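You operate a simulated robot arm through the tools that you are given. There is no shell and no other tool.

The job below is to be done with a simulated robot arm. You get a single attempt, and the scene is never put back.

TASK
Top the small golden and pale rolls with sugar at the pump and put both on the little tray.
Fine: leave the third roll and the other pumps.

Only the result counts: the job must be done as asked and must still hold three seconds after the hand-in. Knocking over, shifting, dropping, spilling or breaking anything else fails it.

THE ROBOT
A 6-joint arm with a three-finger gripper, fixed in place. Base frame: the origin is on the floor under the middle of its stand, x ahead of it, y to its left, z up; the work surface is at about z = 0.87. Lengths are in m, angles in rad, forces in N, time in s.
It reaches about 1.213 m from its shoulder. Its first joint turns from -2.897 to 2.897 rad. Payload 4.89 kg.
Tool frame: the origin (TCP) lies between the finger pads and is the grasp point; the fingertips stand 0.03 m ahead of it; z points along the fingers, y is the line along which they close. The gripper opens to 0.164 m; its body begins 0.125 m behind the TCP.
Orientation is that of the tool frame in the base frame, as a unit quaternion [x, y, z, w]. With the fingers straight down and closing along the base's y, the tool's x points along the base's -x, its y along +y and its z along -z.

THE INTERFACE
- The arm moves only by the tool send_rows. Its argument "plan" is a list of rows, each a list of 3 entries, a list of its own where there are three numbers: the shift along the base's x, y, z in cm, then the turn, a rotation vector about the base's x, y, z in rad, then the closure, from 0 (fully open) to 1 (shut). In form: [[[dx, dy, dz], [ax, ay, az], hand], ...]. A call has 1 to 20 rows; each row is the pose to reach, as a shift and turn from the pose commanded when the call began. A row lasts 0.2 s, in which the tool goes at most 0.05 m and 0.15 rad; a call with a longer step from one row to the next is refused whole, and so is a gripper value outside its range. A pose out of reach is approached as far as the arm can. The call stops where the force on the tool passes 40 N (or 10 N more than at its start, if that is more) or the arm is blocked; 0.2 s more then pass. The fingers move at their own pace (about 0.108 m/s each) and stop on an object; they squeeze with about 32 N. The grip force told is the motor's: it shows also when the fingers shut on nothing. Time passes only in rows, and 0.2 s behind the last, so rows that repeat a pose let the fingers close. The reply holds the time, the measured pose of the TCP, the force on the tool along the base axes, the opening and the grip force, in the units named above and with some noise, with the torque about the TCP (base axes, N m) and any sound that the robot's microphone picked up.
- Cameras (640 x 400 px; columns grow to the right, rows downward): "scene" is fixed at [0.3843, 0.4922, 1.4524]; the picture's right is [-0.54, -0.84, 0.00], its down [-0.48, 0.31, -0.82] and it looks along [0.69, -0.44, -0.57] (base axes); focal length 314 px, centre (320, 200). "wrist" rides on the gripper at [0.076, -0.002, -0.152] in the tool frame; the picture's right is [0.02, 1.00, 0.00], its down [-0.88, 0.02, -0.47] and it looks along [-0.47, 0.01, 0.88] (tool axes); focal length 247 px, centre (320, 200). There is no depth. A picture from a camera that has moved, and an enlarged one, comes with that camera's place and axes in the base frame and with its lens. The place of the scene camera against the robot may be out by one fixed shift of up to 0.025 m in any direction.
- get_image(camera): a new picture of that camera. It takes no simulated time.
- slide_trunk(by): moves the trunk up (or, below 0, down) by that many m; the arm rides with it, the base frame stays. It gives what a move gives, with no picture.
- inspect(camera, box): a new picture of the part [left, top, right, bottom] of that camera's present view, enlarged. It takes no simulated time.
- close_job(): hands the job in; it is judged then, once.

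Places have to be worked out from the pictures, the camera data and where the tool is seen. Open the gripper and draw the arm clear of the work before you hand the job in, unless the task says otherwise.

The tools are called after "Call:" as name(argument=value, ...) on one line, values as JSON. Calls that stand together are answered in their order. send_rows: Moves the arm, as the interface text tells. Its arguments: {"type":"object","properties":{"plan":{"type":"array"}},"required":["plan"]} The other tools are called the same way: slide_trunk (by) moves the trunk up or down; get_image (camera) takes a picture; inspect (camera, box) takes an enlarged picture of a part of a camera's view; close_job () hands the job in.

At the start:

```text
time: 0.0
tool_pos: [0.636, 0.1885, 1.2776]
tool_rot: [0.0, 1.0, 0.0, 0.0]
force: [-0.1, -0.4, 0.7]
moment: [-0.02, -0.03, -0.01]
opening: 0.1641
grip_force: 0.0
trunk travel left (down, up): [-0.2, 0.19]
```

scene: 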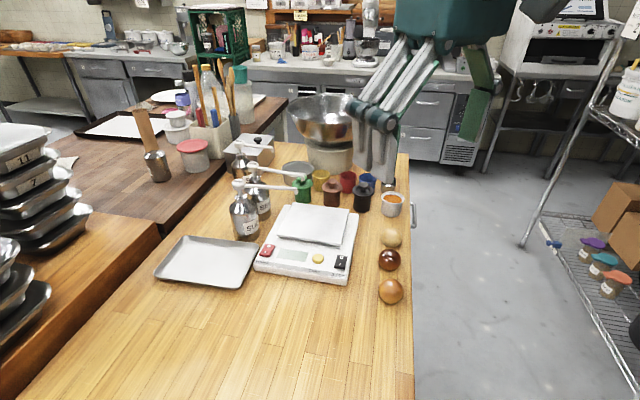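
wrist: 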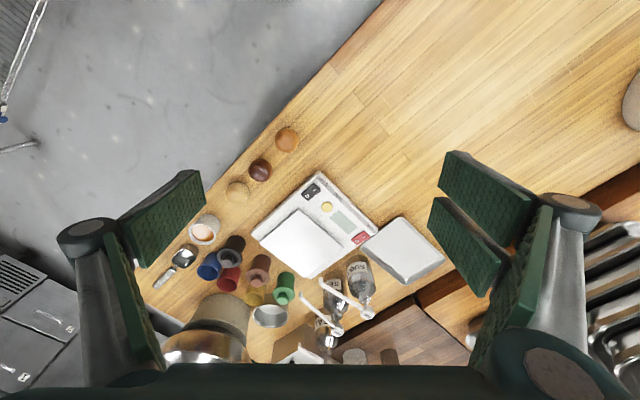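

I see three rolls in a row near the table edge (pale, dark, golden), a scale, a tray and pump bottles. I'll look closer at the pumps, the rolls and the tray before moving.

Call:
inspect(camera="scene", box=[220, 130, 320, 250])

Call:
inspect(camera="scene", box=[320, 160, 440, 320])

Call:
inspect(camera="wrist", box=[240, 160, 460, 370])

Call:
inspect(camera="scene", box=[140, 120, 360, 300])

```text
3.33 times, centred on (270, 190) of scene
camera zoom: at [0.3843, 0.4922, 1.4524], right [-0.54, -0.84, 0.0], down [-0.48, 0.31, -0.82], along [0.69, -0.44, -0.57], focal length 1047 px, centre (487, 233)
```

zoom: 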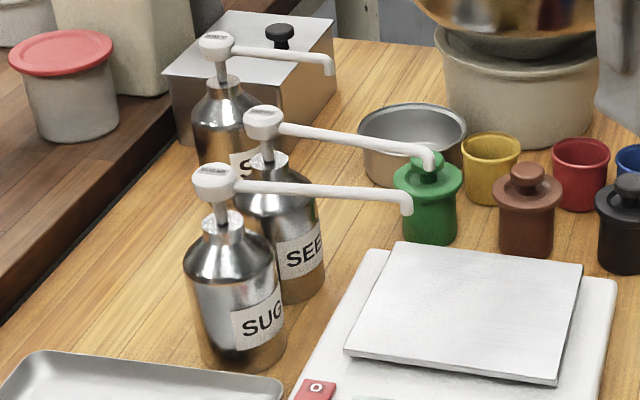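

```text
2.50 times, centred on (380, 240) of scene
camera zoom: at [0.3843, 0.4922, 1.4524], right [-0.54, -0.84, 0.0], down [-0.48, 0.31, -0.82], along [0.69, -0.44, -0.57], focal length 785 px, centre (170, 100)
```

zoom: 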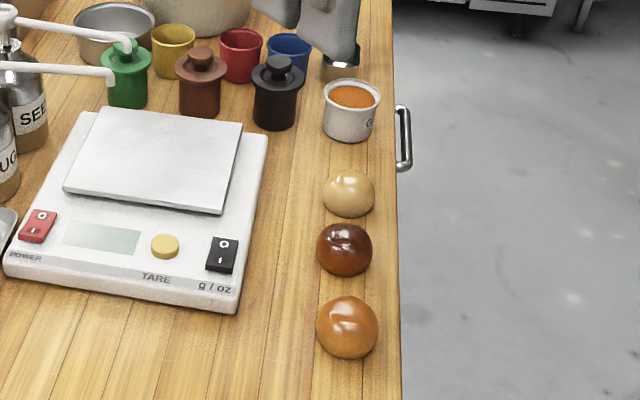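

```text
1.90 times, centred on (350, 265) of wrist
camera zoom: at [0.5592, 0.1869, 1.4304], right [-0.02, 1.0, 0.0], down [0.88, 0.02, 0.47], along [0.47, 0.01, -0.88], focal length 470 px, centre (263, 76)
```

zoom: 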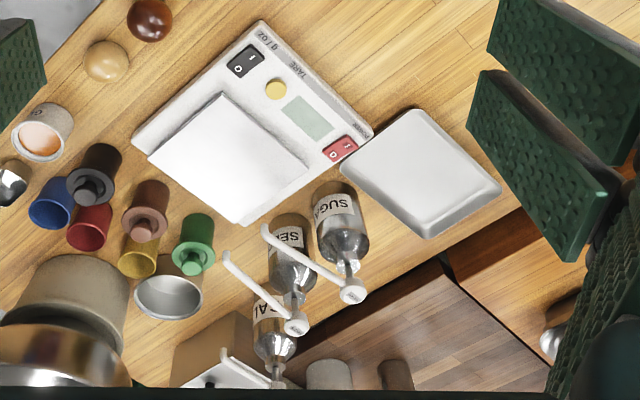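

```text
2.22 times, centred on (250, 210) of scene
camera zoom: at [0.3843, 0.4922, 1.4524], right [-0.54, -0.84, 0.0], down [-0.48, 0.31, -0.82], along [0.69, -0.44, -0.57], focal length 698 px, centre (476, 178)
```

zoom: 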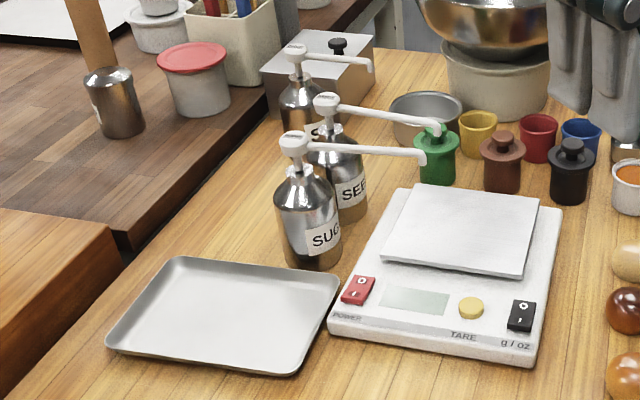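

The scale's platform lies beneath the SUGAR nozzle, and I put the nozzle tip near [0.96, 0.20, 1.04] and the pump head near [1.05, 0.31, 1.05]. I'll look closely at the fingers and the pumps to plan the grasp.

Call:
inspect(camera="wrist", box=[40, 140, 260, 400])

Call:
inspect(camera="wrist", box=[400, 130, 640, 400])

Call:
inspect(camera="scene", box=[320, 0, 520, 200])

Call:
inspect(camera="wrist", box=[220, 110, 320, 210])

Call:
inspect(camera="wrist", box=[270, 220, 410, 360])

```text
1.54 times, centred on (150, 270) of wrist
camera zoom: at [0.5592, 0.1869, 1.4304], right [-0.02, 1.0, 0.0], down [0.88, 0.02, 0.47], along [0.47, 0.01, -0.88], focal length 380 px, centre (582, 92)
```

zoom: 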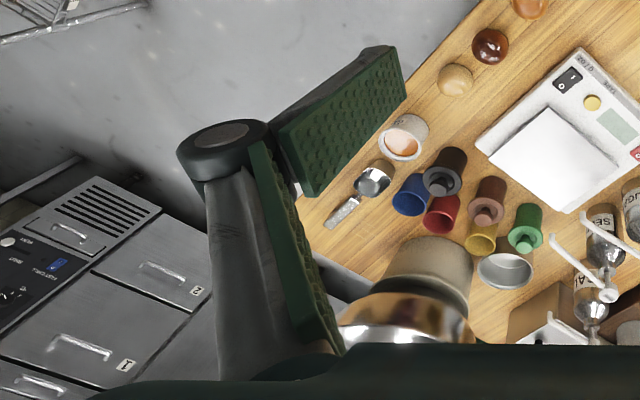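

```text
1.48 times, centred on (520, 265) of wrist
camera zoom: at [0.5592, 0.1869, 1.4304], right [-0.02, 1.0, 0.0], down [0.88, 0.02, 0.47], along [0.47, 0.01, -0.88], focal length 366 px, centre (24, 104)
```

zoom: 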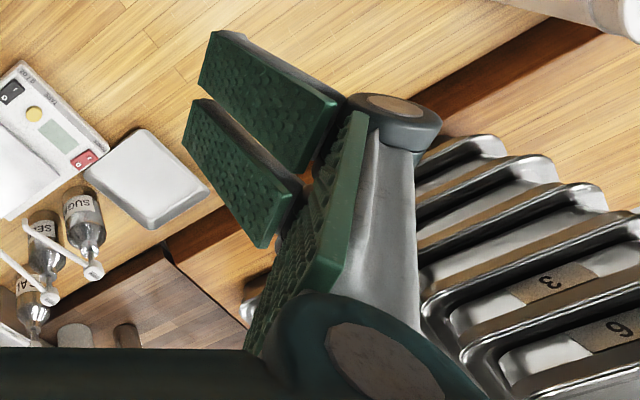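

```text
2.00 times, centred on (420, 100) of scene
camera zoom: at [0.3843, 0.4922, 1.4524], right [-0.54, -0.84, 0.0], down [-0.48, 0.31, -0.82], along [0.69, -0.44, -0.57], focal length 628 px, centre (120, 400)
```

zoom: 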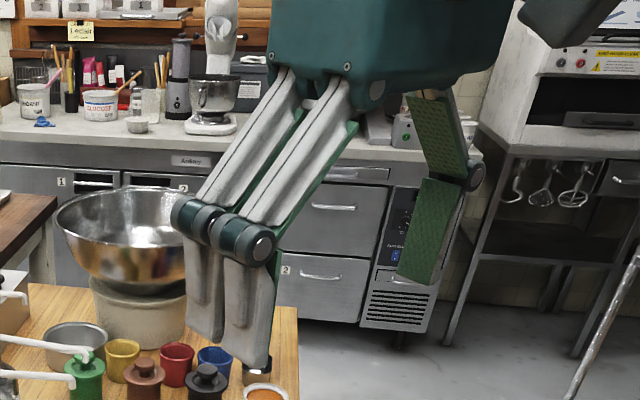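

```text
4.00 times, centred on (270, 160) of wrist
camera zoom: at [0.5592, 0.1869, 1.4304], right [-0.02, 1.0, 0.0], down [0.88, 0.02, 0.47], along [0.47, 0.01, -0.88], focal length 988 px, centre (520, 360)
```

zoom: 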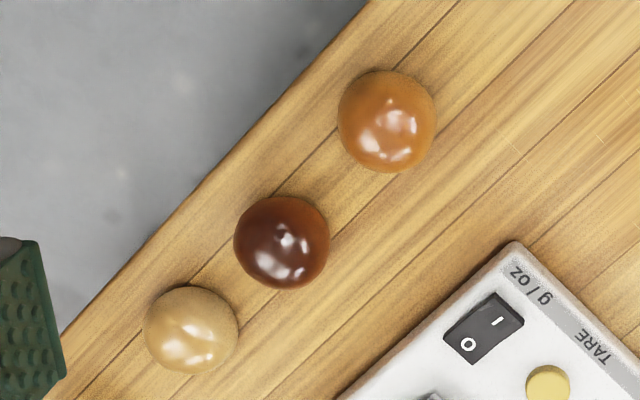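

```text
2.86 times, centred on (340, 290) of wrist
camera zoom: at [0.5592, 0.1869, 1.4304], right [-0.02, 1.0, 0.0], down [0.88, 0.02, 0.47], along [0.47, 0.01, -0.88], focal length 706 px, centre (263, -57)
```

zoom: 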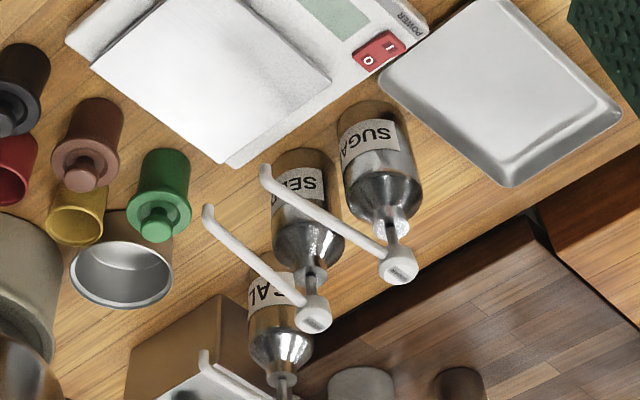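

The gripper has two fingers on its +y side and one on −y, and all three rolls look about 5.4 cm across, near golden (0.70, 0.12), dark (0.77, 0.05) and pale (0.82, 0.00). I'll move the wrist camera closer for a second view to triangulate the platform, nozzle and pump head.

Call:
send_rows(plan=[[[4, 0, 0], [0, 0, 0], 0], [[8, 0, -3], [0, 0, 0], 0], [[12, 0, -6], [0, 0, 0], 0], [[16, 0, -6], [0, 0, 0], 0], [[16, 0, -6], [0, 0, 0], 0]])

Call:
get_image(camera="wrist")

Call:
inspect(camera="wrist", box=[220, 130, 460, 370])

```text
time: 1.2
tool_pos: [0.7976, 0.1879, 1.216]
tool_rot: [0.0, 1.0, 0.0, 0.0]
force: [0.8, 0.0, -0.7]
moment: [-0.02, 0.18, -0.01]
opening: 0.1639
grip_force: 0.1
trunk travel left (down, up): [-0.2, 0.19]
```

```text
taken
camera wrist: at [0.7213, 0.1862, 1.3688], right [-0.02, 1.0, 0.0], down [0.88, 0.02, 0.47], along [0.47, 0.01, -0.88], focal length 247 px, centre (320, 200)
```

wrist: 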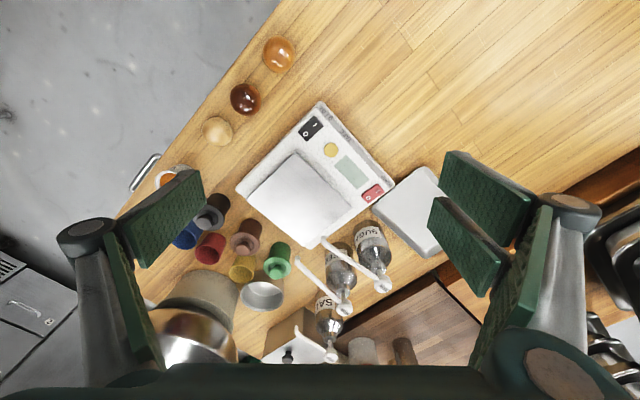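

```text
1.67 times, centred on (340, 250) of wrist
camera zoom: at [0.7213, 0.1862, 1.3688], right [-0.02, 1.0, 0.0], down [0.88, 0.02, 0.47], along [0.47, 0.01, -0.88], focal length 412 px, centre (287, 117)
```

zoom: 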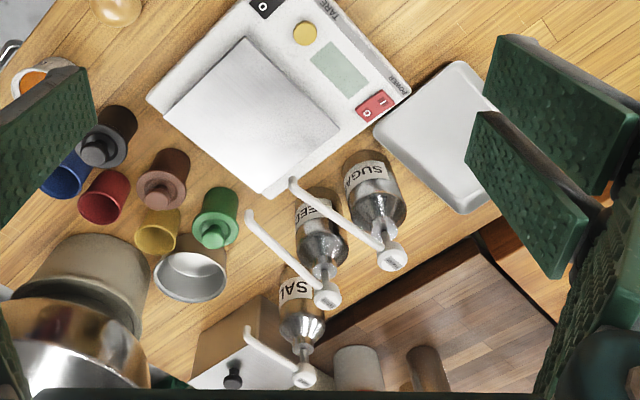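

The forward baseline is weak for depth, so I'll take views from the left and the right at this height, where nothing is in the way.

Call:
send_rows(plan=[[[-2, 5, 0], [0, 0, 0], 0], [[-4, 9, 0], [0, 0, 0], 0], [[-6, 13, 0], [0, 0, 0], 0], [[-8, 17, 0], [0, 0, 0], 0], [[-8, 20, 0], [0, 0, 0], 0], [[-8, 20, 0], [0, 0, 0], 0], [[-8, 20, 0], [0, 0, 0], 0]])

Call:
inspect(camera="wrist", box=[160, 110, 360, 310])

Call:
get_image(camera="wrist")

```text
refused: row 1 steps farther than a row can; nothing moved
```

```text
2.00 times, centred on (260, 210) of wrist
camera zoom: at [0.7213, 0.1862, 1.3688], right [-0.02, 1.0, 0.0], down [0.88, 0.02, 0.47], along [0.47, 0.01, -0.88], focal length 494 px, centre (440, 180)
```

zoom: 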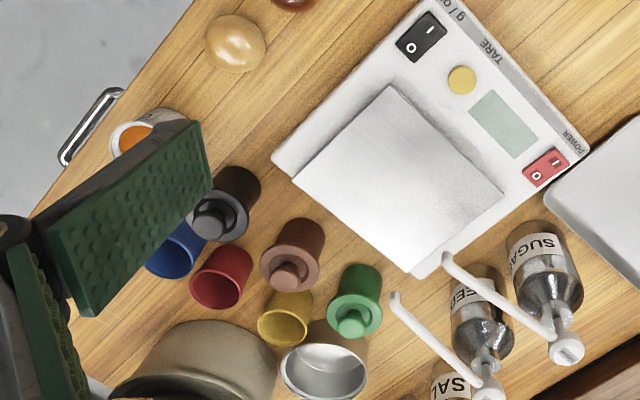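

```text
taken
camera wrist: at [0.7213, 0.1862, 1.3688], right [-0.02, 1.0, 0.0], down [0.88, 0.02, 0.47], along [0.47, 0.01, -0.88], focal length 247 px, centre (320, 200)
```

wrist: 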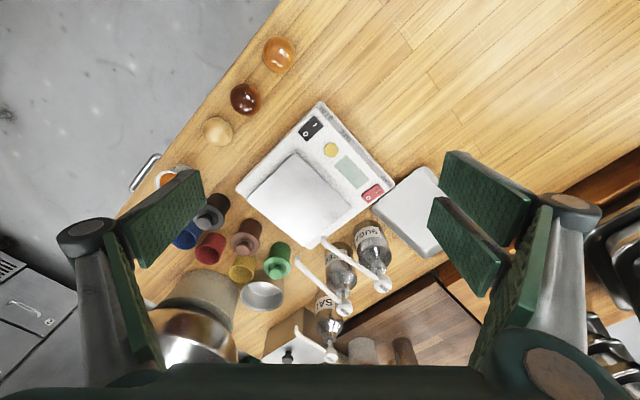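

The first step was slightly over 5 cm, so nothing moved. I'll resend it with smaller steps.

Call:
send_rows(plan=[[[-1, 4, 0], [0, 0, 0], 0], [[-2, 8, 0], [0, 0, 0], 0], [[-4, 12, 0], [0, 0, 0], 0], [[-6, 16, 0], [0, 0, 0], 0], [[-8, 20, 0], [0, 0, 0], 0], [[-8, 20, 0], [0, 0, 0], 0], [[-8, 20, 0], [0, 0, 0], 0]])

Call:
inspect(camera="wrist", box=[160, 110, 360, 310])

Call:
get_image(camera="wrist")

```text
time: 2.8
tool_pos: [0.7166, 0.39, 1.2167]
tool_rot: [0.0, 1.0, 0.0, 0.0]
force: [0.5, 0.2, 1.4]
moment: [-0.12, -0.08, 0.0]
opening: 0.1639
grip_force: 0.0
trunk travel left (down, up): [-0.2, 0.19]
```

```text
2.00 times, centred on (260, 210) of wrist
camera zoom: at [0.6391, 0.388, 1.3694], right [-0.02, 1.0, 0.0], down [0.88, 0.02, 0.47], along [0.47, 0.01, -0.88], focal length 494 px, centre (440, 180)
```

zoom: 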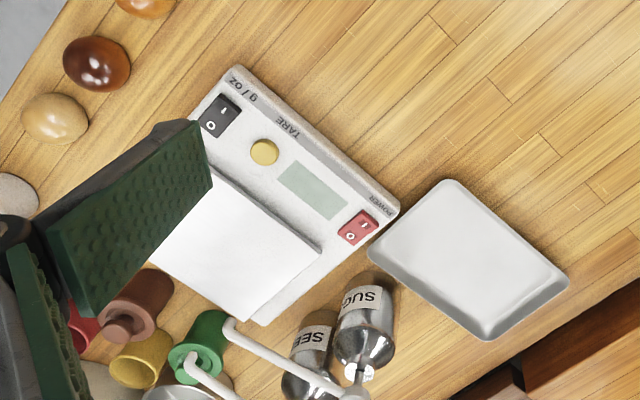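

```text
taken
camera wrist: at [0.6391, 0.388, 1.3694], right [-0.02, 1.0, 0.0], down [0.88, 0.02, 0.47], along [0.47, 0.01, -0.88], focal length 247 px, centre (320, 200)
```

wrist: 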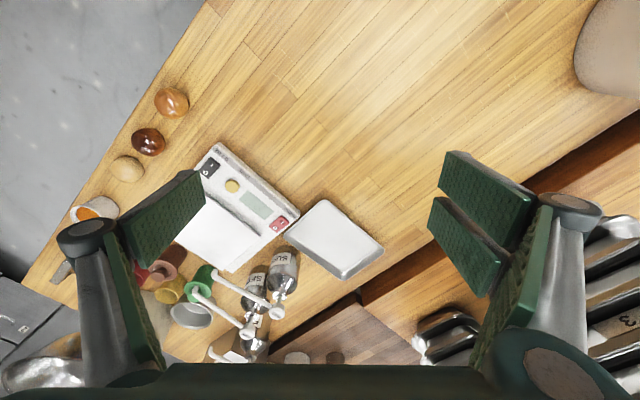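

Triangulating gives a nozzle tip at about (0.984, 0.196, 1.02), a platform top at z ≈ 0.913 and a pump head near (1.068, 0.309, 1.04). I'll move to a tilted pre-grasp pose behind the golden roll and look again up close.

Call:
send_rows(plan=[[[-1.2, -2.7, -1.4], [0, -0.052, 0], 0.2], [[-2.3, -5.5, -2.8], [0, -0.105, 0], 0.2], [[-3.5, -8.2, -4.1], [0, -0.157, 0], 0.3], [[-4.6, -10.9, -5.5], [0, -0.209, 0], 0.3], [[-5.8, -13.7, -6.9], [0, -0.262, 0], 0.4], [[-7.0, -16.4, -8.3], [0, -0.314, 0], 0.4], [[-8.1, -19.1, -9.6], [0, -0.366, 0], 0.4], [[-9.3, -21.9, -11.0], [0, -0.419, 0], 0.4], [[-10.4, -24.6, -12.4], [0, -0.471, 0], 0.4], [[-11.6, -27.3, -13.8], [0, -0.5236, 0], 0.4], [[-11.6, -27.3, -13.8], [0, -0.5236, 0], 0.4], [[-11.6, -27.3, -13.8], [0, -0.5236, 0], 0.4]])

Call:
get_image(camera="wrist")

Call:
get_image(camera="scene")

```text
time: 5.4
tool_pos: [0.6005, 0.1155, 1.079]
tool_rot: [0.0, 0.966, 0.0, 0.258]
force: [0.2, 0.5, -0.5]
moment: [0.05, -0.01, 0.03]
opening: 0.0986
grip_force: 0.0
trunk travel left (down, up): [-0.2, 0.19]
```

```text
taken
camera wrist: at [0.458, 0.1128, 1.173], right [-0.02, 1.0, -0.01], down [0.53, 0.02, 0.85], along [0.85, 0.01, -0.53], focal length 247 px, centre (320, 200)
```

wrist: 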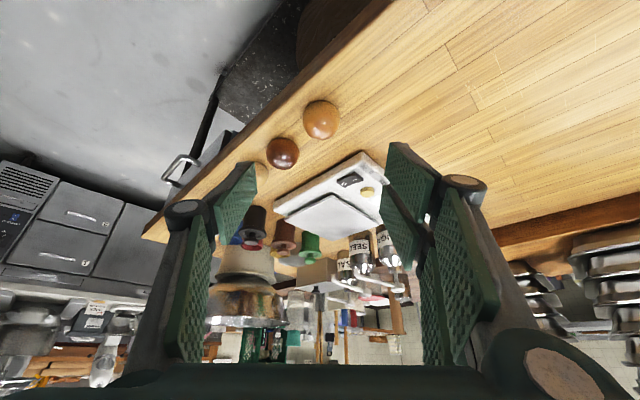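

```text
taken
```

scene: 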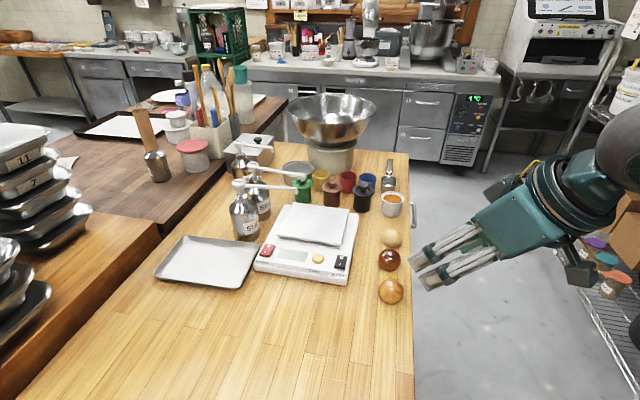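

The tilted pose is reached, and the golden roll sits ahead near (0.70, 0.115). I'll zoom in to refine its centre and shape.

Call:
inspect(camera="wrist", box=[240, 80, 400, 200])

Call:
inspect(camera="scene", box=[360, 210, 430, 320])

```text
3.33 times, centred on (320, 140) of wrist
camera zoom: at [0.458, 0.1128, 1.173], right [-0.02, 1.0, -0.01], down [0.53, 0.02, 0.85], along [0.85, 0.01, -0.53], focal length 823 px, centre (320, 400)
```

zoom: 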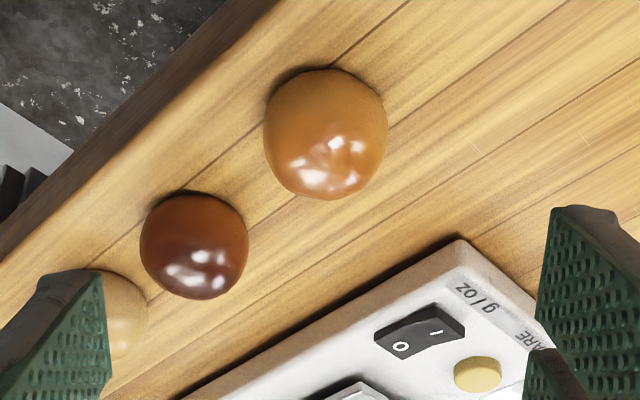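

```text
3.64 times, centred on (395, 265) of scene
camera zoom: at [0.3843, 0.4922, 1.4524], right [-0.54, -0.84, 0.0], down [-0.48, 0.31, -0.82], along [0.69, -0.44, -0.57], focal length 1142 px, centre (47, -36)
```

zoom: 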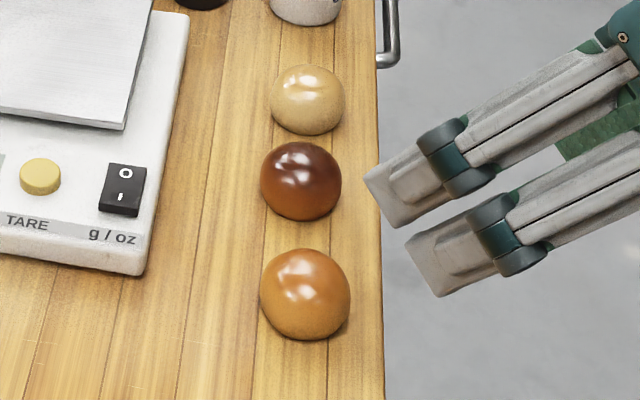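

The golden roll appears to be a slightly flattened ball of about 27 mm radius, centred near (0.70, 0.1165, 0.89). I'll reduce the tilt to 25° and descend straddling it, stopping above the final height for a check.

Call:
send_rows(plan=[[[3, 0, -2], [0, 0.03, 0], 0.4], [[6, 0, -4], [0, 0.06, 0], 0.4], [[9.5, 0.1, -6], [0, 0.0873, 0], 0.4], [[9.5, 0.1, -9], [0, 0.0873, 0], 0.4], [[9.5, 0.1, -12], [0, 0.0873, 0], 0.4], [[9.5, 0.1, -14], [0, 0.0873, 0], 0.4], [[9.5, 0.1, -14], [0, 0.0873, 0], 0.4]])

Call:
get_image(camera="wrist")

Call:
inspect(camera="scene", box=[330, 200, 490, 320])

```text
time: 7.0
tool_pos: [0.6953, 0.1179, 0.9392]
tool_rot: [-0.001, 0.976, 0.001, 0.217]
force: [-0.3, -0.9, 0.0]
moment: [-0.02, 0.05, 0.0]
opening: 0.0984
grip_force: 0.1
trunk travel left (down, up): [-0.2, 0.19]
```

```text
taken
camera wrist: at [0.5614, 0.1156, 1.0456], right [-0.02, 1.0, -0.01], down [0.6, 0.02, 0.8], along [0.8, 0.01, -0.6], focal length 247 px, centre (320, 200)
```

wrist: 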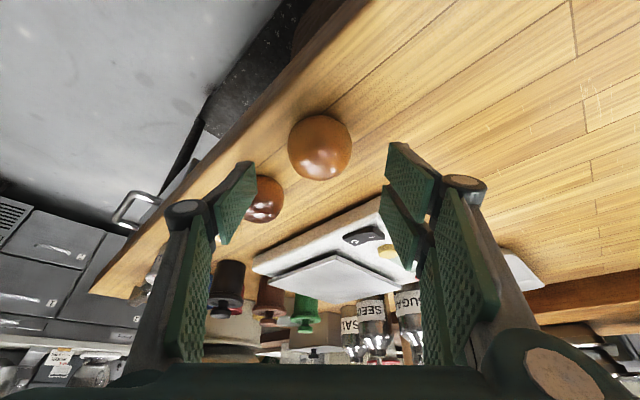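

```text
3.33 times, centred on (410, 260) of scene
camera zoom: at [0.3843, 0.4922, 1.4524], right [-0.54, -0.84, 0.0], down [-0.48, 0.31, -0.82], along [0.69, -0.44, -0.57], focal length 1047 px, centre (20, 0)
```

zoom: 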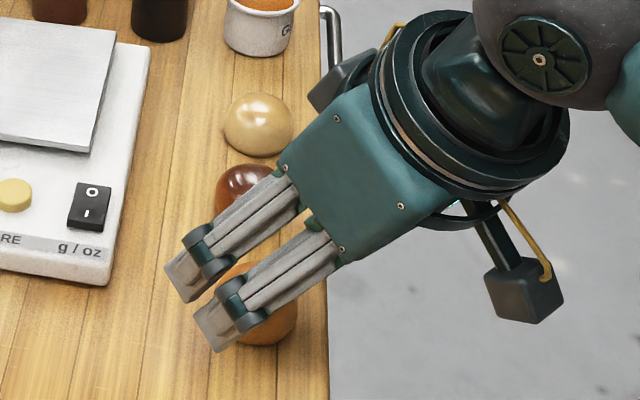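

The roll is centred between the fingers at about (0.698, 0.117). I'll go down the last bit in small steps and watch for table contact.

Call:
send_rows(plan=[[[-0.1, -0.1, -1.0], [0, 0, 0], 0.4], [[-0.1, -0.1, -1.8], [0, 0, 0], 0.4], [[-0.1, -0.1, -2.2], [0, 0, 0], 0.4], [[-0.1, -0.1, -2.4], [0, 0, 0], 0.4], [[-0.1, -0.1, -2.4], [0, 0, 0], 0.4]])

Call:
get_image(camera="wrist")

Call:
inspect(camera="scene", box=[350, 230, 430, 310])

```text
time: 8.2
tool_pos: [0.6936, 0.1159, 0.9172]
tool_rot: [0.001, 0.976, 0.0, 0.217]
force: [0.0, 0.8, -0.2]
moment: [0.03, 0.01, 0.0]
opening: 0.0986
grip_force: 0.2
trunk travel left (down, up): [-0.2, 0.19]
```

```text
taken
camera wrist: at [0.5605, 0.1141, 1.0226], right [-0.02, 1.0, -0.01], down [0.6, 0.02, 0.8], along [0.8, 0.01, -0.6], focal length 247 px, centre (320, 200)
```

wrist: 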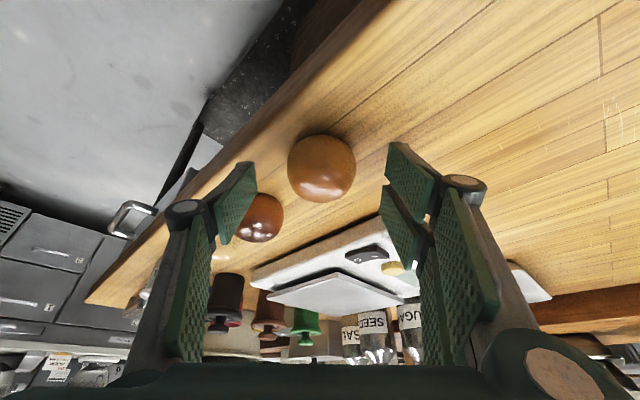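

```text
5.00 times, centred on (390, 270) of scene
camera zoom: at [0.3843, 0.4922, 1.4524], right [-0.54, -0.84, 0.0], down [-0.48, 0.31, -0.82], along [0.69, -0.44, -0.57], focal length 1570 px, centre (-30, -150)
```

zoom: 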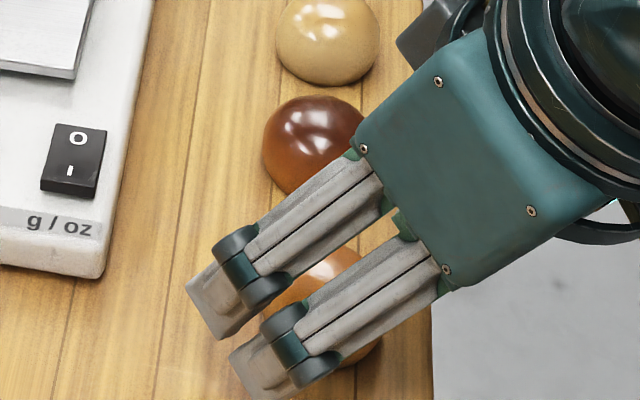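

Roll centre is about 28 mm ahead of the TCP, so near the fingertip ends. I'll lower a few more millimetres, watching the force.

Call:
send_rows(plan=[[[0, 0, -0.2], [0, 0, 0], 0.4], [[0, 0, -0.4], [0, 0, 0], 0.4], [[0, 0, -0.4], [0, 0, 0], 0.4]])

```text
time: 9.0
tool_pos: [0.6945, 0.1166, 0.9126]
tool_rot: [0.0, 0.976, 0.0, 0.217]
force: [0.5, 0.7, 0.1]
moment: [-0.04, -0.06, 0.03]
opening: 0.0984
grip_force: 0.1
trunk travel left (down, up): [-0.2, 0.19]
```

No contact yet at z = 0.9126, so I'll go down another 3 mm in 1 mm steps.

Call:
send_rows(plan=[[[0, 0, -0.1], [0, 0, 0], 0.4], [[0, 0, -0.2], [0, 0, 0], 0.4], [[0, 0, -0.2], [0, 0, 0], 0.4]])

Call:
inspect(camera="wrist", box=[220, 100, 440, 240])

```text
time: 9.8
tool_pos: [0.6934, 0.1154, 0.9096]
tool_rot: [0.0, 0.976, 0.0, 0.216]
force: [-0.6, 0.1, -0.2]
moment: [-0.03, 0.02, 0.04]
opening: 0.0984
grip_force: 0.1
trunk travel left (down, up): [-0.2, 0.19]
```

```text
2.86 times, centred on (330, 170) of wrist
camera zoom: at [0.5603, 0.1141, 1.0158], right [-0.02, 1.0, -0.01], down [0.6, 0.02, 0.8], along [0.8, 0.01, -0.6], focal length 706 px, centre (291, 286)
```

zoom: 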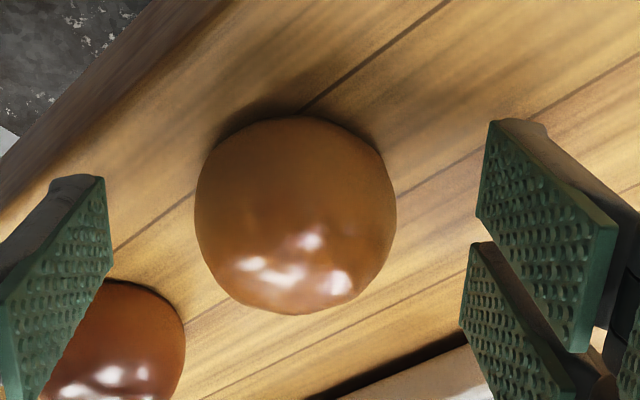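

The roll now sits about 9 mm inside the fingertips and is laterally centred. I'll close the fingers on it.

Call:
send_rows(plan=[[[0, 0, 0], [0, 0, 0], 0.6], [[0, 0, 0], [0, 0, 0], 0.8], [[0, 0, 0], [0, 0, 0], 0.9], [[0, 0, 0], [0, 0, 0], 0.9]])

Call:
inspect(camera="wrist", box=[220, 100, 440, 240])

```text
time: 10.8
tool_pos: [0.6946, 0.1167, 0.9098]
tool_rot: [0.0, 0.976, 0.0, 0.217]
force: [-0.7, -0.4, -0.4]
moment: [0.02, 0.0, -0.01]
opening: 0.0527
grip_force: 14.4
trunk travel left (down, up): [-0.2, 0.19]
```

```text
2.86 times, centred on (330, 170) of wrist
camera zoom: at [0.5603, 0.1141, 1.0158], right [-0.02, 1.0, -0.01], down [0.6, 0.02, 0.8], along [0.8, 0.01, -0.6], focal length 706 px, centre (291, 286)
```

zoom: 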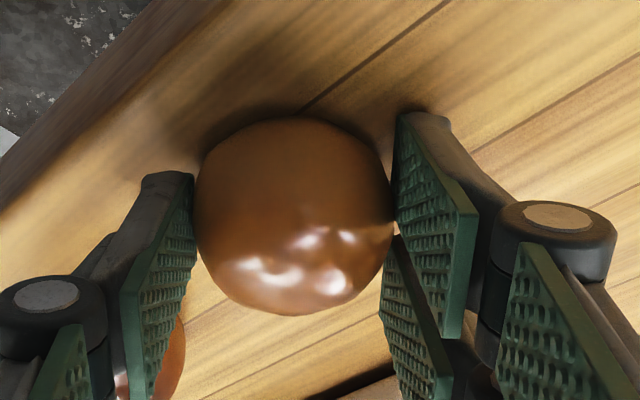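

The roll is held, with the opening at 52.7 mm and a 14 N grip. I'll lift straight up 10 cm and check.

Call:
send_rows(plan=[[[0, 0, 1], [0, 0, 0], 0.95], [[0, 0, 3], [0, 0, 0], 0.95], [[0, 0, 6], [0, 0, 0], 0.95], [[0, 0, 10], [0, 0, 0], 0.95], [[0, 0, 14], [0, 0, 0], 0.95], [[0, 0, 14], [0, 0, 0], 0.95]])

Call:
get_image(camera="wrist")

Call:
get_image(camera="scene")

```text
time: 12.2
tool_pos: [0.692, 0.1155, 1.049]
tool_rot: [0.0, 0.976, 0.0, 0.216]
force: [-1.5, 0.0, -0.9]
moment: [0.05, -0.1, 0.05]
opening: 0.053
grip_force: 13.8
trunk travel left (down, up): [-0.2, 0.19]
```

```text
taken
camera wrist: at [0.558, 0.113, 1.1554], right [-0.02, 1.0, -0.01], down [0.6, 0.02, 0.8], along [0.8, 0.01, -0.6], focal length 247 px, centre (320, 200)
```

wrist: 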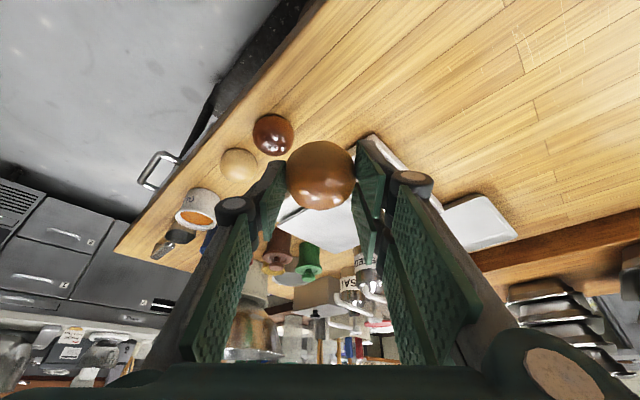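

```text
taken
```

scene: 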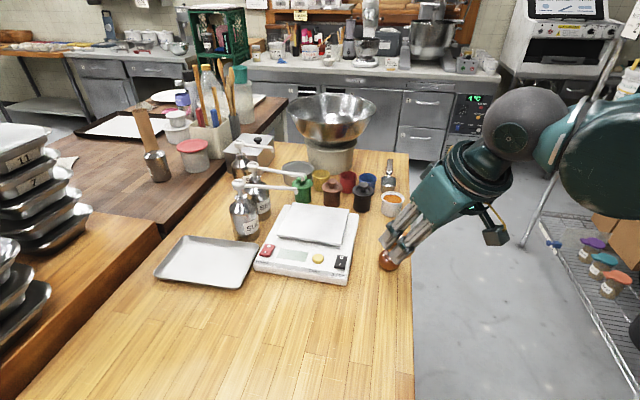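

The golden roll is held firmly. I'll carry it over the scale to a spot short of the nozzle, then look to line it up.

Call:
send_rows(plan=[[[3, 1.6, 0], [0, 0, 0], 0.95], [[6, 3.2, 0], [0, 0, 0], 0.95], [[9, 4.8, -1], [0, 0, 0], 0.95], [[12, 6.4, -3], [0, 0, 0], 0.95], [[14.6, 8.0, -4.5], [0, 0, 0], 0.95], [[14.6, 8.0, -4.5], [0, 0, 0], 0.95], [[14.6, 8.0, -4.5], [0, 0, 0], 0.95]])

Call:
get_image(camera="wrist")

Call:
inspect(camera="wrist", box=[240, 140, 440, 300])

Call:
inspect(camera="scene", box=[200, 130, 420, 300])

```text
time: 13.8
tool_pos: [0.8395, 0.1947, 1.0039]
tool_rot: [0.0, 0.976, 0.0, 0.217]
force: [0.9, -0.1, -1.0]
moment: [0.01, 0.06, -0.03]
opening: 0.0527
grip_force: 14.2
trunk travel left (down, up): [-0.2, 0.19]
```

```text
taken
camera wrist: at [0.7048, 0.1926, 1.1094], right [-0.02, 1.0, -0.01], down [0.6, 0.02, 0.8], along [0.8, 0.01, -0.6], focal length 247 px, centre (320, 200)
```

wrist: 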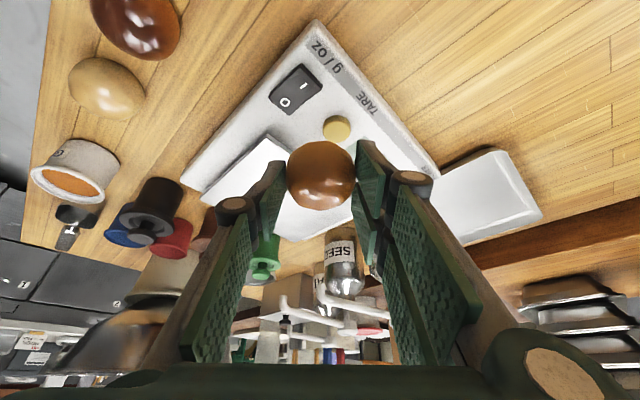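

```text
2.50 times, centred on (340, 220) of wrist
camera zoom: at [0.7048, 0.1926, 1.1094], right [-0.02, 1.0, -0.01], down [0.6, 0.02, 0.8], along [0.8, 0.01, -0.6], focal length 617 px, centre (270, 150)
```

zoom: 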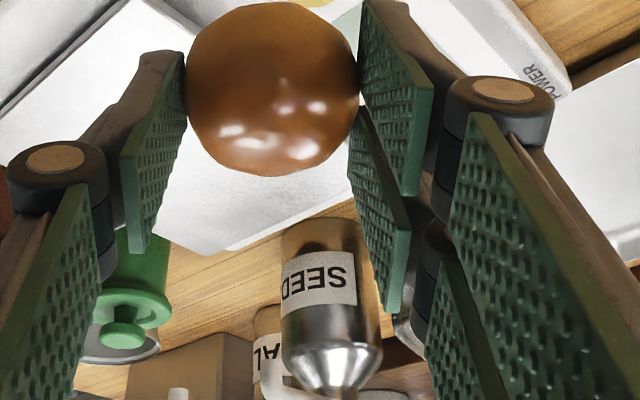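

```text
2.35 times, centred on (310, 215) of scene
camera zoom: at [0.3843, 0.4922, 1.4524], right [-0.54, -0.84, 0.0], down [-0.48, 0.31, -0.82], along [0.69, -0.44, -0.57], focal length 739 px, centre (344, 165)
```

zoom: 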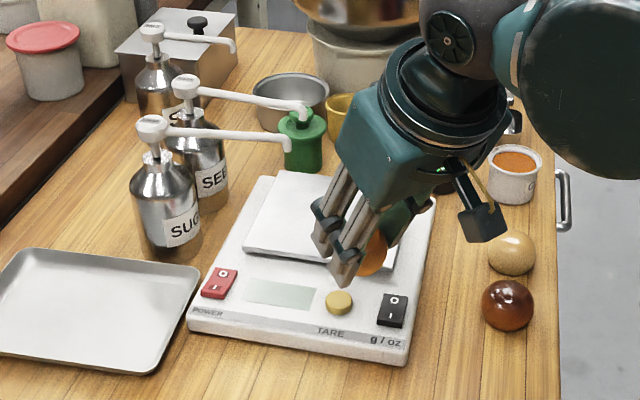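

I'll zoom in on the nozzles seen between the fingers to fix the sugar nozzle's exact position.

Call:
inspect(camera="wrist", box=[250, 250, 410, 370])

Call:
inspect(camera="scene", box=[230, 160, 370, 260])

```text
3.33 times, centred on (330, 310) of wrist
camera zoom: at [0.7048, 0.1926, 1.1094], right [-0.02, 1.0, -0.01], down [0.6, 0.02, 0.8], along [0.8, 0.01, -0.6], focal length 823 px, centre (287, -167)
```

zoom: 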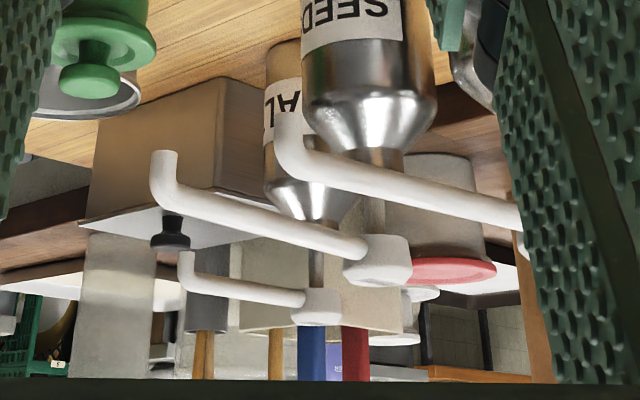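

```text
4.00 times, centred on (300, 210) of scene
camera zoom: at [0.3843, 0.4922, 1.4524], right [-0.54, -0.84, 0.0], down [-0.48, 0.31, -0.82], along [0.69, -0.44, -0.57], focal length 1256 px, centre (400, 160)
```

zoom: 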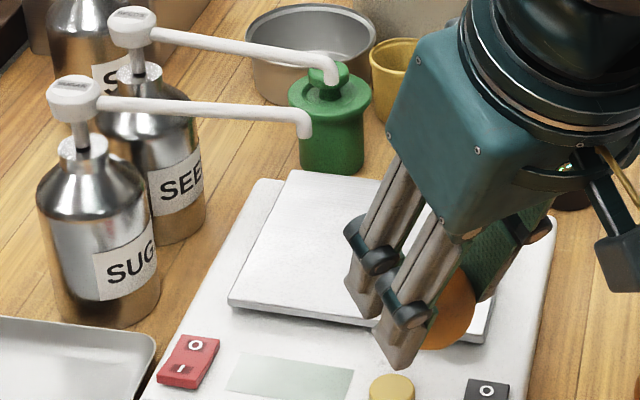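

The sugar outlet is at about (0.9855, 0.197, 1.018), and the roll is about 2 mm right of it. I'll lower to just above platform height and slide forward until the roll is under the outlet.

Call:
send_rows(plan=[[[0, 0.1, -2], [0, 0, 0], 0.95], [[0, 0.2, -3.9], [0, 0, 0], 0.95], [[3, 0.2, -3.9], [0, 0, 0], 0.95], [[6, 0.2, -3.9], [0, 0, 0], 0.95], [[9, 0.2, -3.9], [0, 0, 0], 0.95], [[11, 0.2, -3.9], [0, 0, 0], 0.95], [[11, 0.2, -3.9], [0, 0, 0], 0.95]])

Call:
get_image(camera="wrist")

Call:
inspect(camera="scene", box=[230, 150, 370, 260])

```text
time: 15.4
tool_pos: [0.9519, 0.1977, 0.9662]
tool_rot: [0.0, 0.976, 0.0, 0.217]
force: [0.2, -0.4, -1.3]
moment: [0.01, 0.02, -0.01]
opening: 0.0525
grip_force: 14.2
trunk travel left (down, up): [-0.2, 0.19]
```

```text
taken
camera wrist: at [0.8174, 0.1956, 1.0711], right [-0.02, 1.0, -0.01], down [0.6, 0.02, 0.8], along [0.8, 0.01, -0.6], focal length 247 px, centre (320, 200)
```

wrist: 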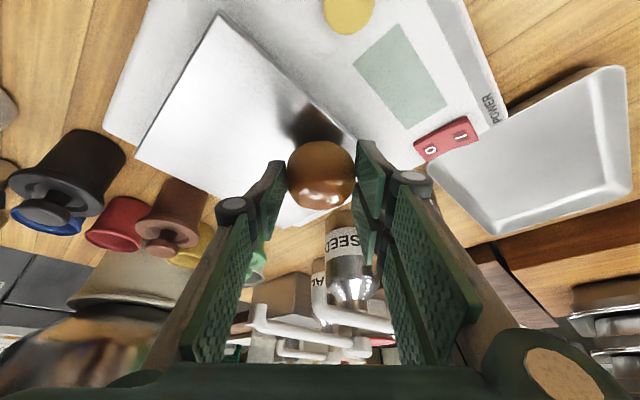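

```text
3.64 times, centred on (300, 205) of scene
camera zoom: at [0.3843, 0.4922, 1.4524], right [-0.54, -0.84, 0.0], down [-0.48, 0.31, -0.82], along [0.69, -0.44, -0.57], focal length 1142 px, centre (393, 182)
```

zoom: 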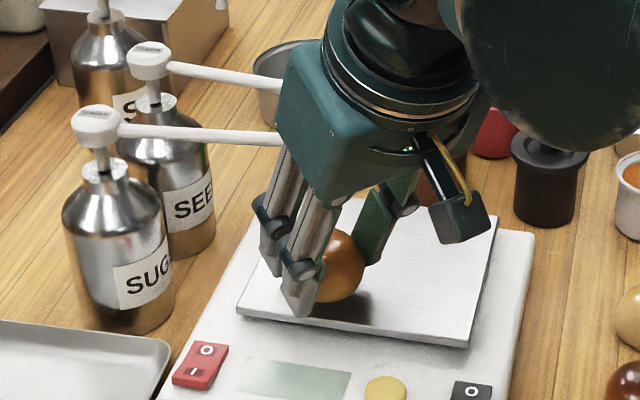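

The nozzle is entering between the fingers as planned. I'll check it closely before the last 3 cm.

Call:
inspect(camera="wrist", box=[230, 130, 430, 370])

```text
1.67 times, centred on (330, 250) of wrist
camera zoom: at [0.8174, 0.1956, 1.0711], right [-0.02, 1.0, -0.01], down [0.6, 0.02, 0.8], along [0.8, 0.01, -0.6], focal length 412 px, centre (303, 117)
```

zoom: 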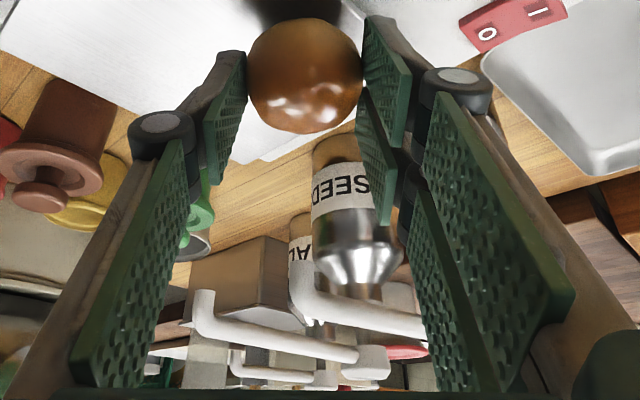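

Alignment matches my estimate, with the nozzle centred between the fingers and the arm clear. I'll go forward the last 3 cm and lower most of the way to the platform.

Call:
send_rows(plan=[[[1.5, -0.05, 0], [0, 0, 0], 0.95], [[3.0, -0.1, 0], [0, 0, 0], 0.95], [[3.0, -0.1, 0], [0, 0, 0], 0.95], [[3.0, -0.1, -0.4], [0, 0, 0], 0.95], [[3.0, -0.1, -0.7], [0, 0, 0], 0.95], [[3.0, -0.1, -0.7], [0, 0, 0], 0.95]])

Call:
get_image(camera="wrist")

Call:
inspect(camera="scene", box=[230, 150, 370, 260])

```text
time: 16.8
tool_pos: [0.9814, 0.1966, 0.9593]
tool_rot: [0.0, 0.976, -0.001, 0.217]
force: [0.2, -0.1, 0.0]
moment: [0.01, -0.02, 0.03]
opening: 0.0527
grip_force: 14.0
trunk travel left (down, up): [-0.2, 0.19]
```

```text
taken
camera wrist: at [0.8465, 0.1947, 1.0648], right [-0.02, 1.0, -0.01], down [0.6, 0.02, 0.8], along [0.8, 0.01, -0.6], focal length 247 px, centre (320, 200)
```

wrist: 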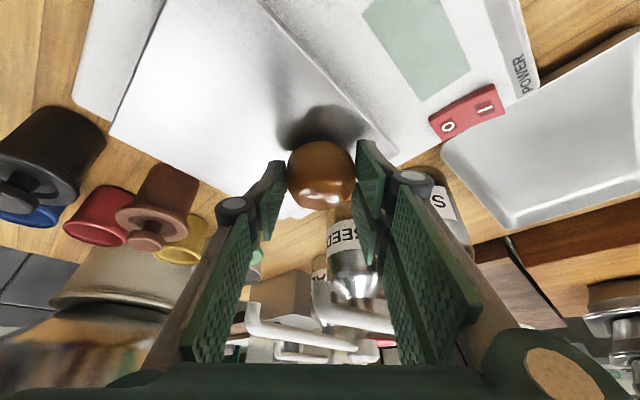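

```text
3.64 times, centred on (300, 205) of scene
camera zoom: at [0.3843, 0.4922, 1.4524], right [-0.54, -0.84, 0.0], down [-0.48, 0.31, -0.82], along [0.69, -0.44, -0.57], focal length 1142 px, centre (393, 182)
```

zoom: 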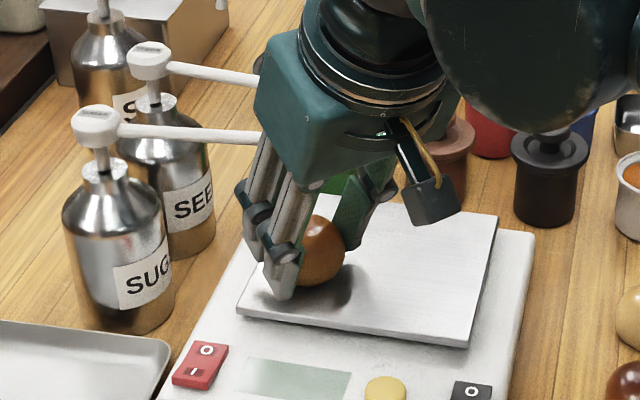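

I'm under the nozzle at TCP z 0.959 with no contact yet. I'll lower in 1 mm steps until I feel the platform.

Call:
send_rows(plan=[[[0, 0, -0.1], [0, 0, 0], 0.95], [[0, 0, -0.2], [0, 0, 0], 0.95], [[0, 0, -0.3], [0, 0, 0], 0.95], [[0, 0, -0.3], [0, 0, 0], 0.95]])

Call:
inspect(camera="wrist", box=[220, 80, 440, 240])

```text
time: 17.8
tool_pos: [0.9799, 0.1962, 0.9557]
tool_rot: [0.0, 0.976, 0.0, 0.216]
force: [-0.5, 0.6, -0.6]
moment: [0.0, 0.0, 0.03]
opening: 0.0529
grip_force: 13.6
trunk travel left (down, up): [-0.2, 0.19]
```

```text
2.50 times, centred on (330, 160) of wrist
camera zoom: at [0.8463, 0.195, 1.0617], right [-0.02, 1.0, -0.01], down [0.6, 0.02, 0.8], along [0.8, 0.01, -0.6], focal length 617 px, centre (295, 300)
```

zoom: 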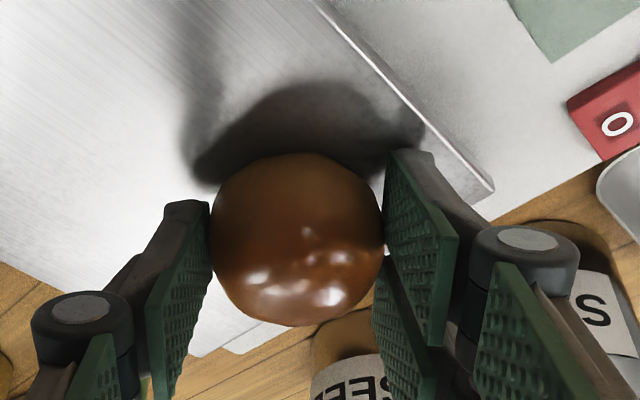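

Still no contact, but the shadow is close to the roll. I'll continue down in 1 mm steps.

Call:
send_rows(plan=[[[0, 0, -0.1], [0, 0, 0], 0.95], [[0, 0, -0.2], [0, 0, 0], 0.95], [[0, 0, -0.2], [0, 0, 0], 0.95]])

Call:
inspect(camera="wrist", box=[220, 80, 440, 240])

```text
time: 18.6
tool_pos: [0.9801, 0.1964, 0.956]
tool_rot: [0.0, 0.976, 0.0, 0.216]
force: [6.0, -0.3, 22.5]
moment: [0.44, -0.19, -0.14]
opening: 0.0527
grip_force: 14.0
trunk travel left (down, up): [-0.2, 0.19]
```

```text
2.50 times, centred on (330, 160) of wrist
camera zoom: at [0.8459, 0.195, 1.0611], right [-0.02, 1.0, -0.01], down [0.6, 0.02, 0.8], along [0.8, 0.01, -0.6], focal length 617 px, centre (295, 300)
```

zoom: 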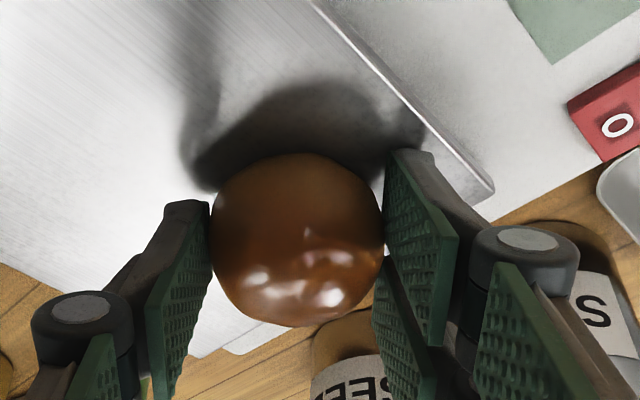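

Contact was felt at z ≈ 0.9555 with 22 N. I'll ease back up 2 mm to relieve the force, then open the fingers to release the roll.

Call:
send_rows(plan=[[[0, 0, 0.2], [0, 0, 0], 0.95], [[0, 0, 0.2], [0, 0, 0], 0.95], [[0, 0, 0.2], [0, 0, 0], 0.64], [[0, 0, 0.2], [0, 0, 0], 0.55], [[0, 0, 0.2], [0, 0, 0], 0.45], [[0, 0, 0.2], [0, 0, 0], 0.45]])

Call:
get_image(camera="wrist")

Call:
inspect(camera="scene", box=[230, 150, 370, 260])

```text
time: 20.0
tool_pos: [0.9807, 0.1958, 0.957]
tool_rot: [0.0, 0.976, 0.0, 0.217]
force: [-0.2, 0.4, 0.7]
moment: [-0.01, -0.02, -0.01]
opening: 0.0902
grip_force: 0.1
trunk travel left (down, up): [-0.2, 0.19]
```

```text
taken
camera wrist: at [0.8459, 0.1952, 1.0622], right [-0.02, 1.0, -0.01], down [0.6, 0.02, 0.8], along [0.8, 0.01, -0.6], focal length 247 px, centre (320, 200)
```

wrist: 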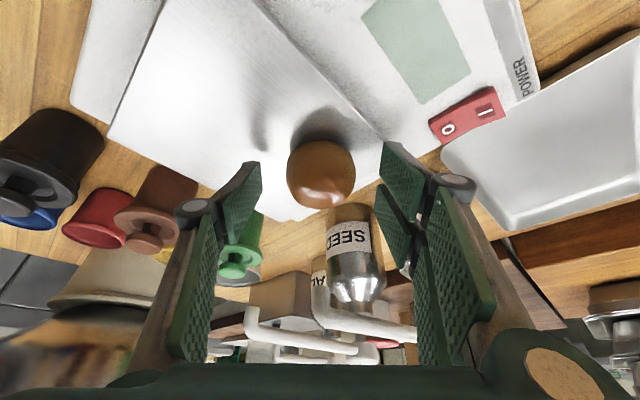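

```text
3.64 times, centred on (300, 205) of scene
camera zoom: at [0.3843, 0.4922, 1.4524], right [-0.54, -0.84, 0.0], down [-0.48, 0.31, -0.82], along [0.69, -0.44, -0.57], focal length 1142 px, centre (393, 182)
```

zoom: 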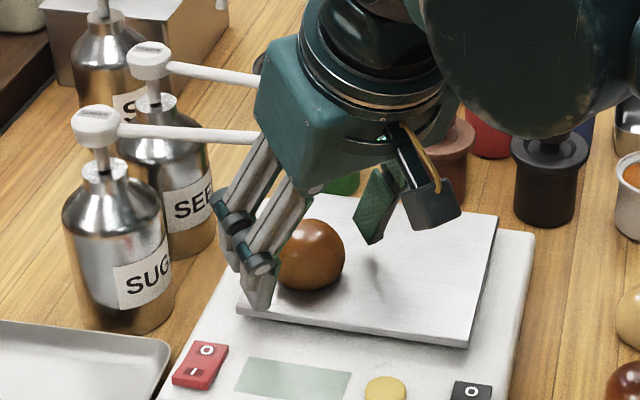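

Released, and the roll sits upright on the platform. I'll retreat straight back along −x and then up.

Call:
send_rows(plan=[[[-1, 0, 0.4], [0, 0, 0], 0.45], [[-4, 0, 0.6], [0, 0, 0], 0.45], [[-8, 0, 0.8], [0, 0, 0], 0.45], [[-12, 0, 1], [0, 0, 0], 0.45], [[-16, 0, 1.5], [0, 0, 0], 0.45], [[-18, 0, 5], [0, 0, 0], 0.45], [[-18, 0, 10], [0, 0, 0], 0.45], [[-18, 0, 15], [0, 0, 0], 0.45], [[-18, 0, 18], [0, 0, 0], 0.45], [[-18, 0, 18], [0, 0, 0], 0.45]])

Call:
get_image(camera="wrist")

Call:
inspect(camera="scene", box=[220, 150, 360, 260])

```text
time: 22.2
tool_pos: [0.7997, 0.1963, 1.137]
tool_rot: [-0.001, 0.976, 0.0, 0.216]
force: [-1.1, -1.2, 0.3]
moment: [-0.02, -0.06, 0.01]
opening: 0.0902
grip_force: 0.0
trunk travel left (down, up): [-0.2, 0.19]
```

```text
taken
camera wrist: at [0.6654, 0.1953, 1.2433], right [-0.02, 1.0, -0.01], down [0.6, 0.02, 0.8], along [0.8, 0.01, -0.6], focal length 247 px, centre (320, 200)
```

wrist: 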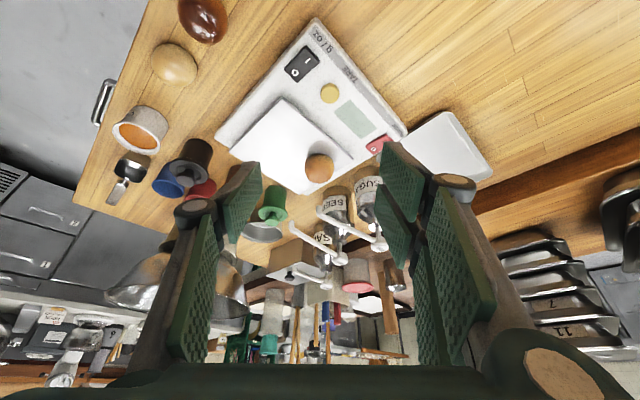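

```text
3.64 times, centred on (290, 205) of scene
camera zoom: at [0.3843, 0.4922, 1.4524], right [-0.54, -0.84, 0.0], down [-0.48, 0.31, -0.82], along [0.69, -0.44, -0.57], focal length 1142 px, centre (429, 182)
```

zoom: 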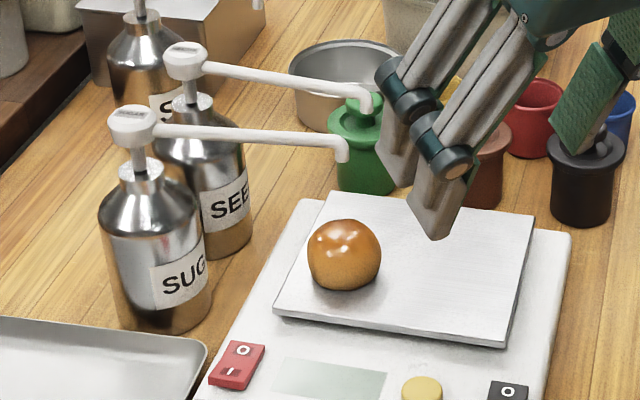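

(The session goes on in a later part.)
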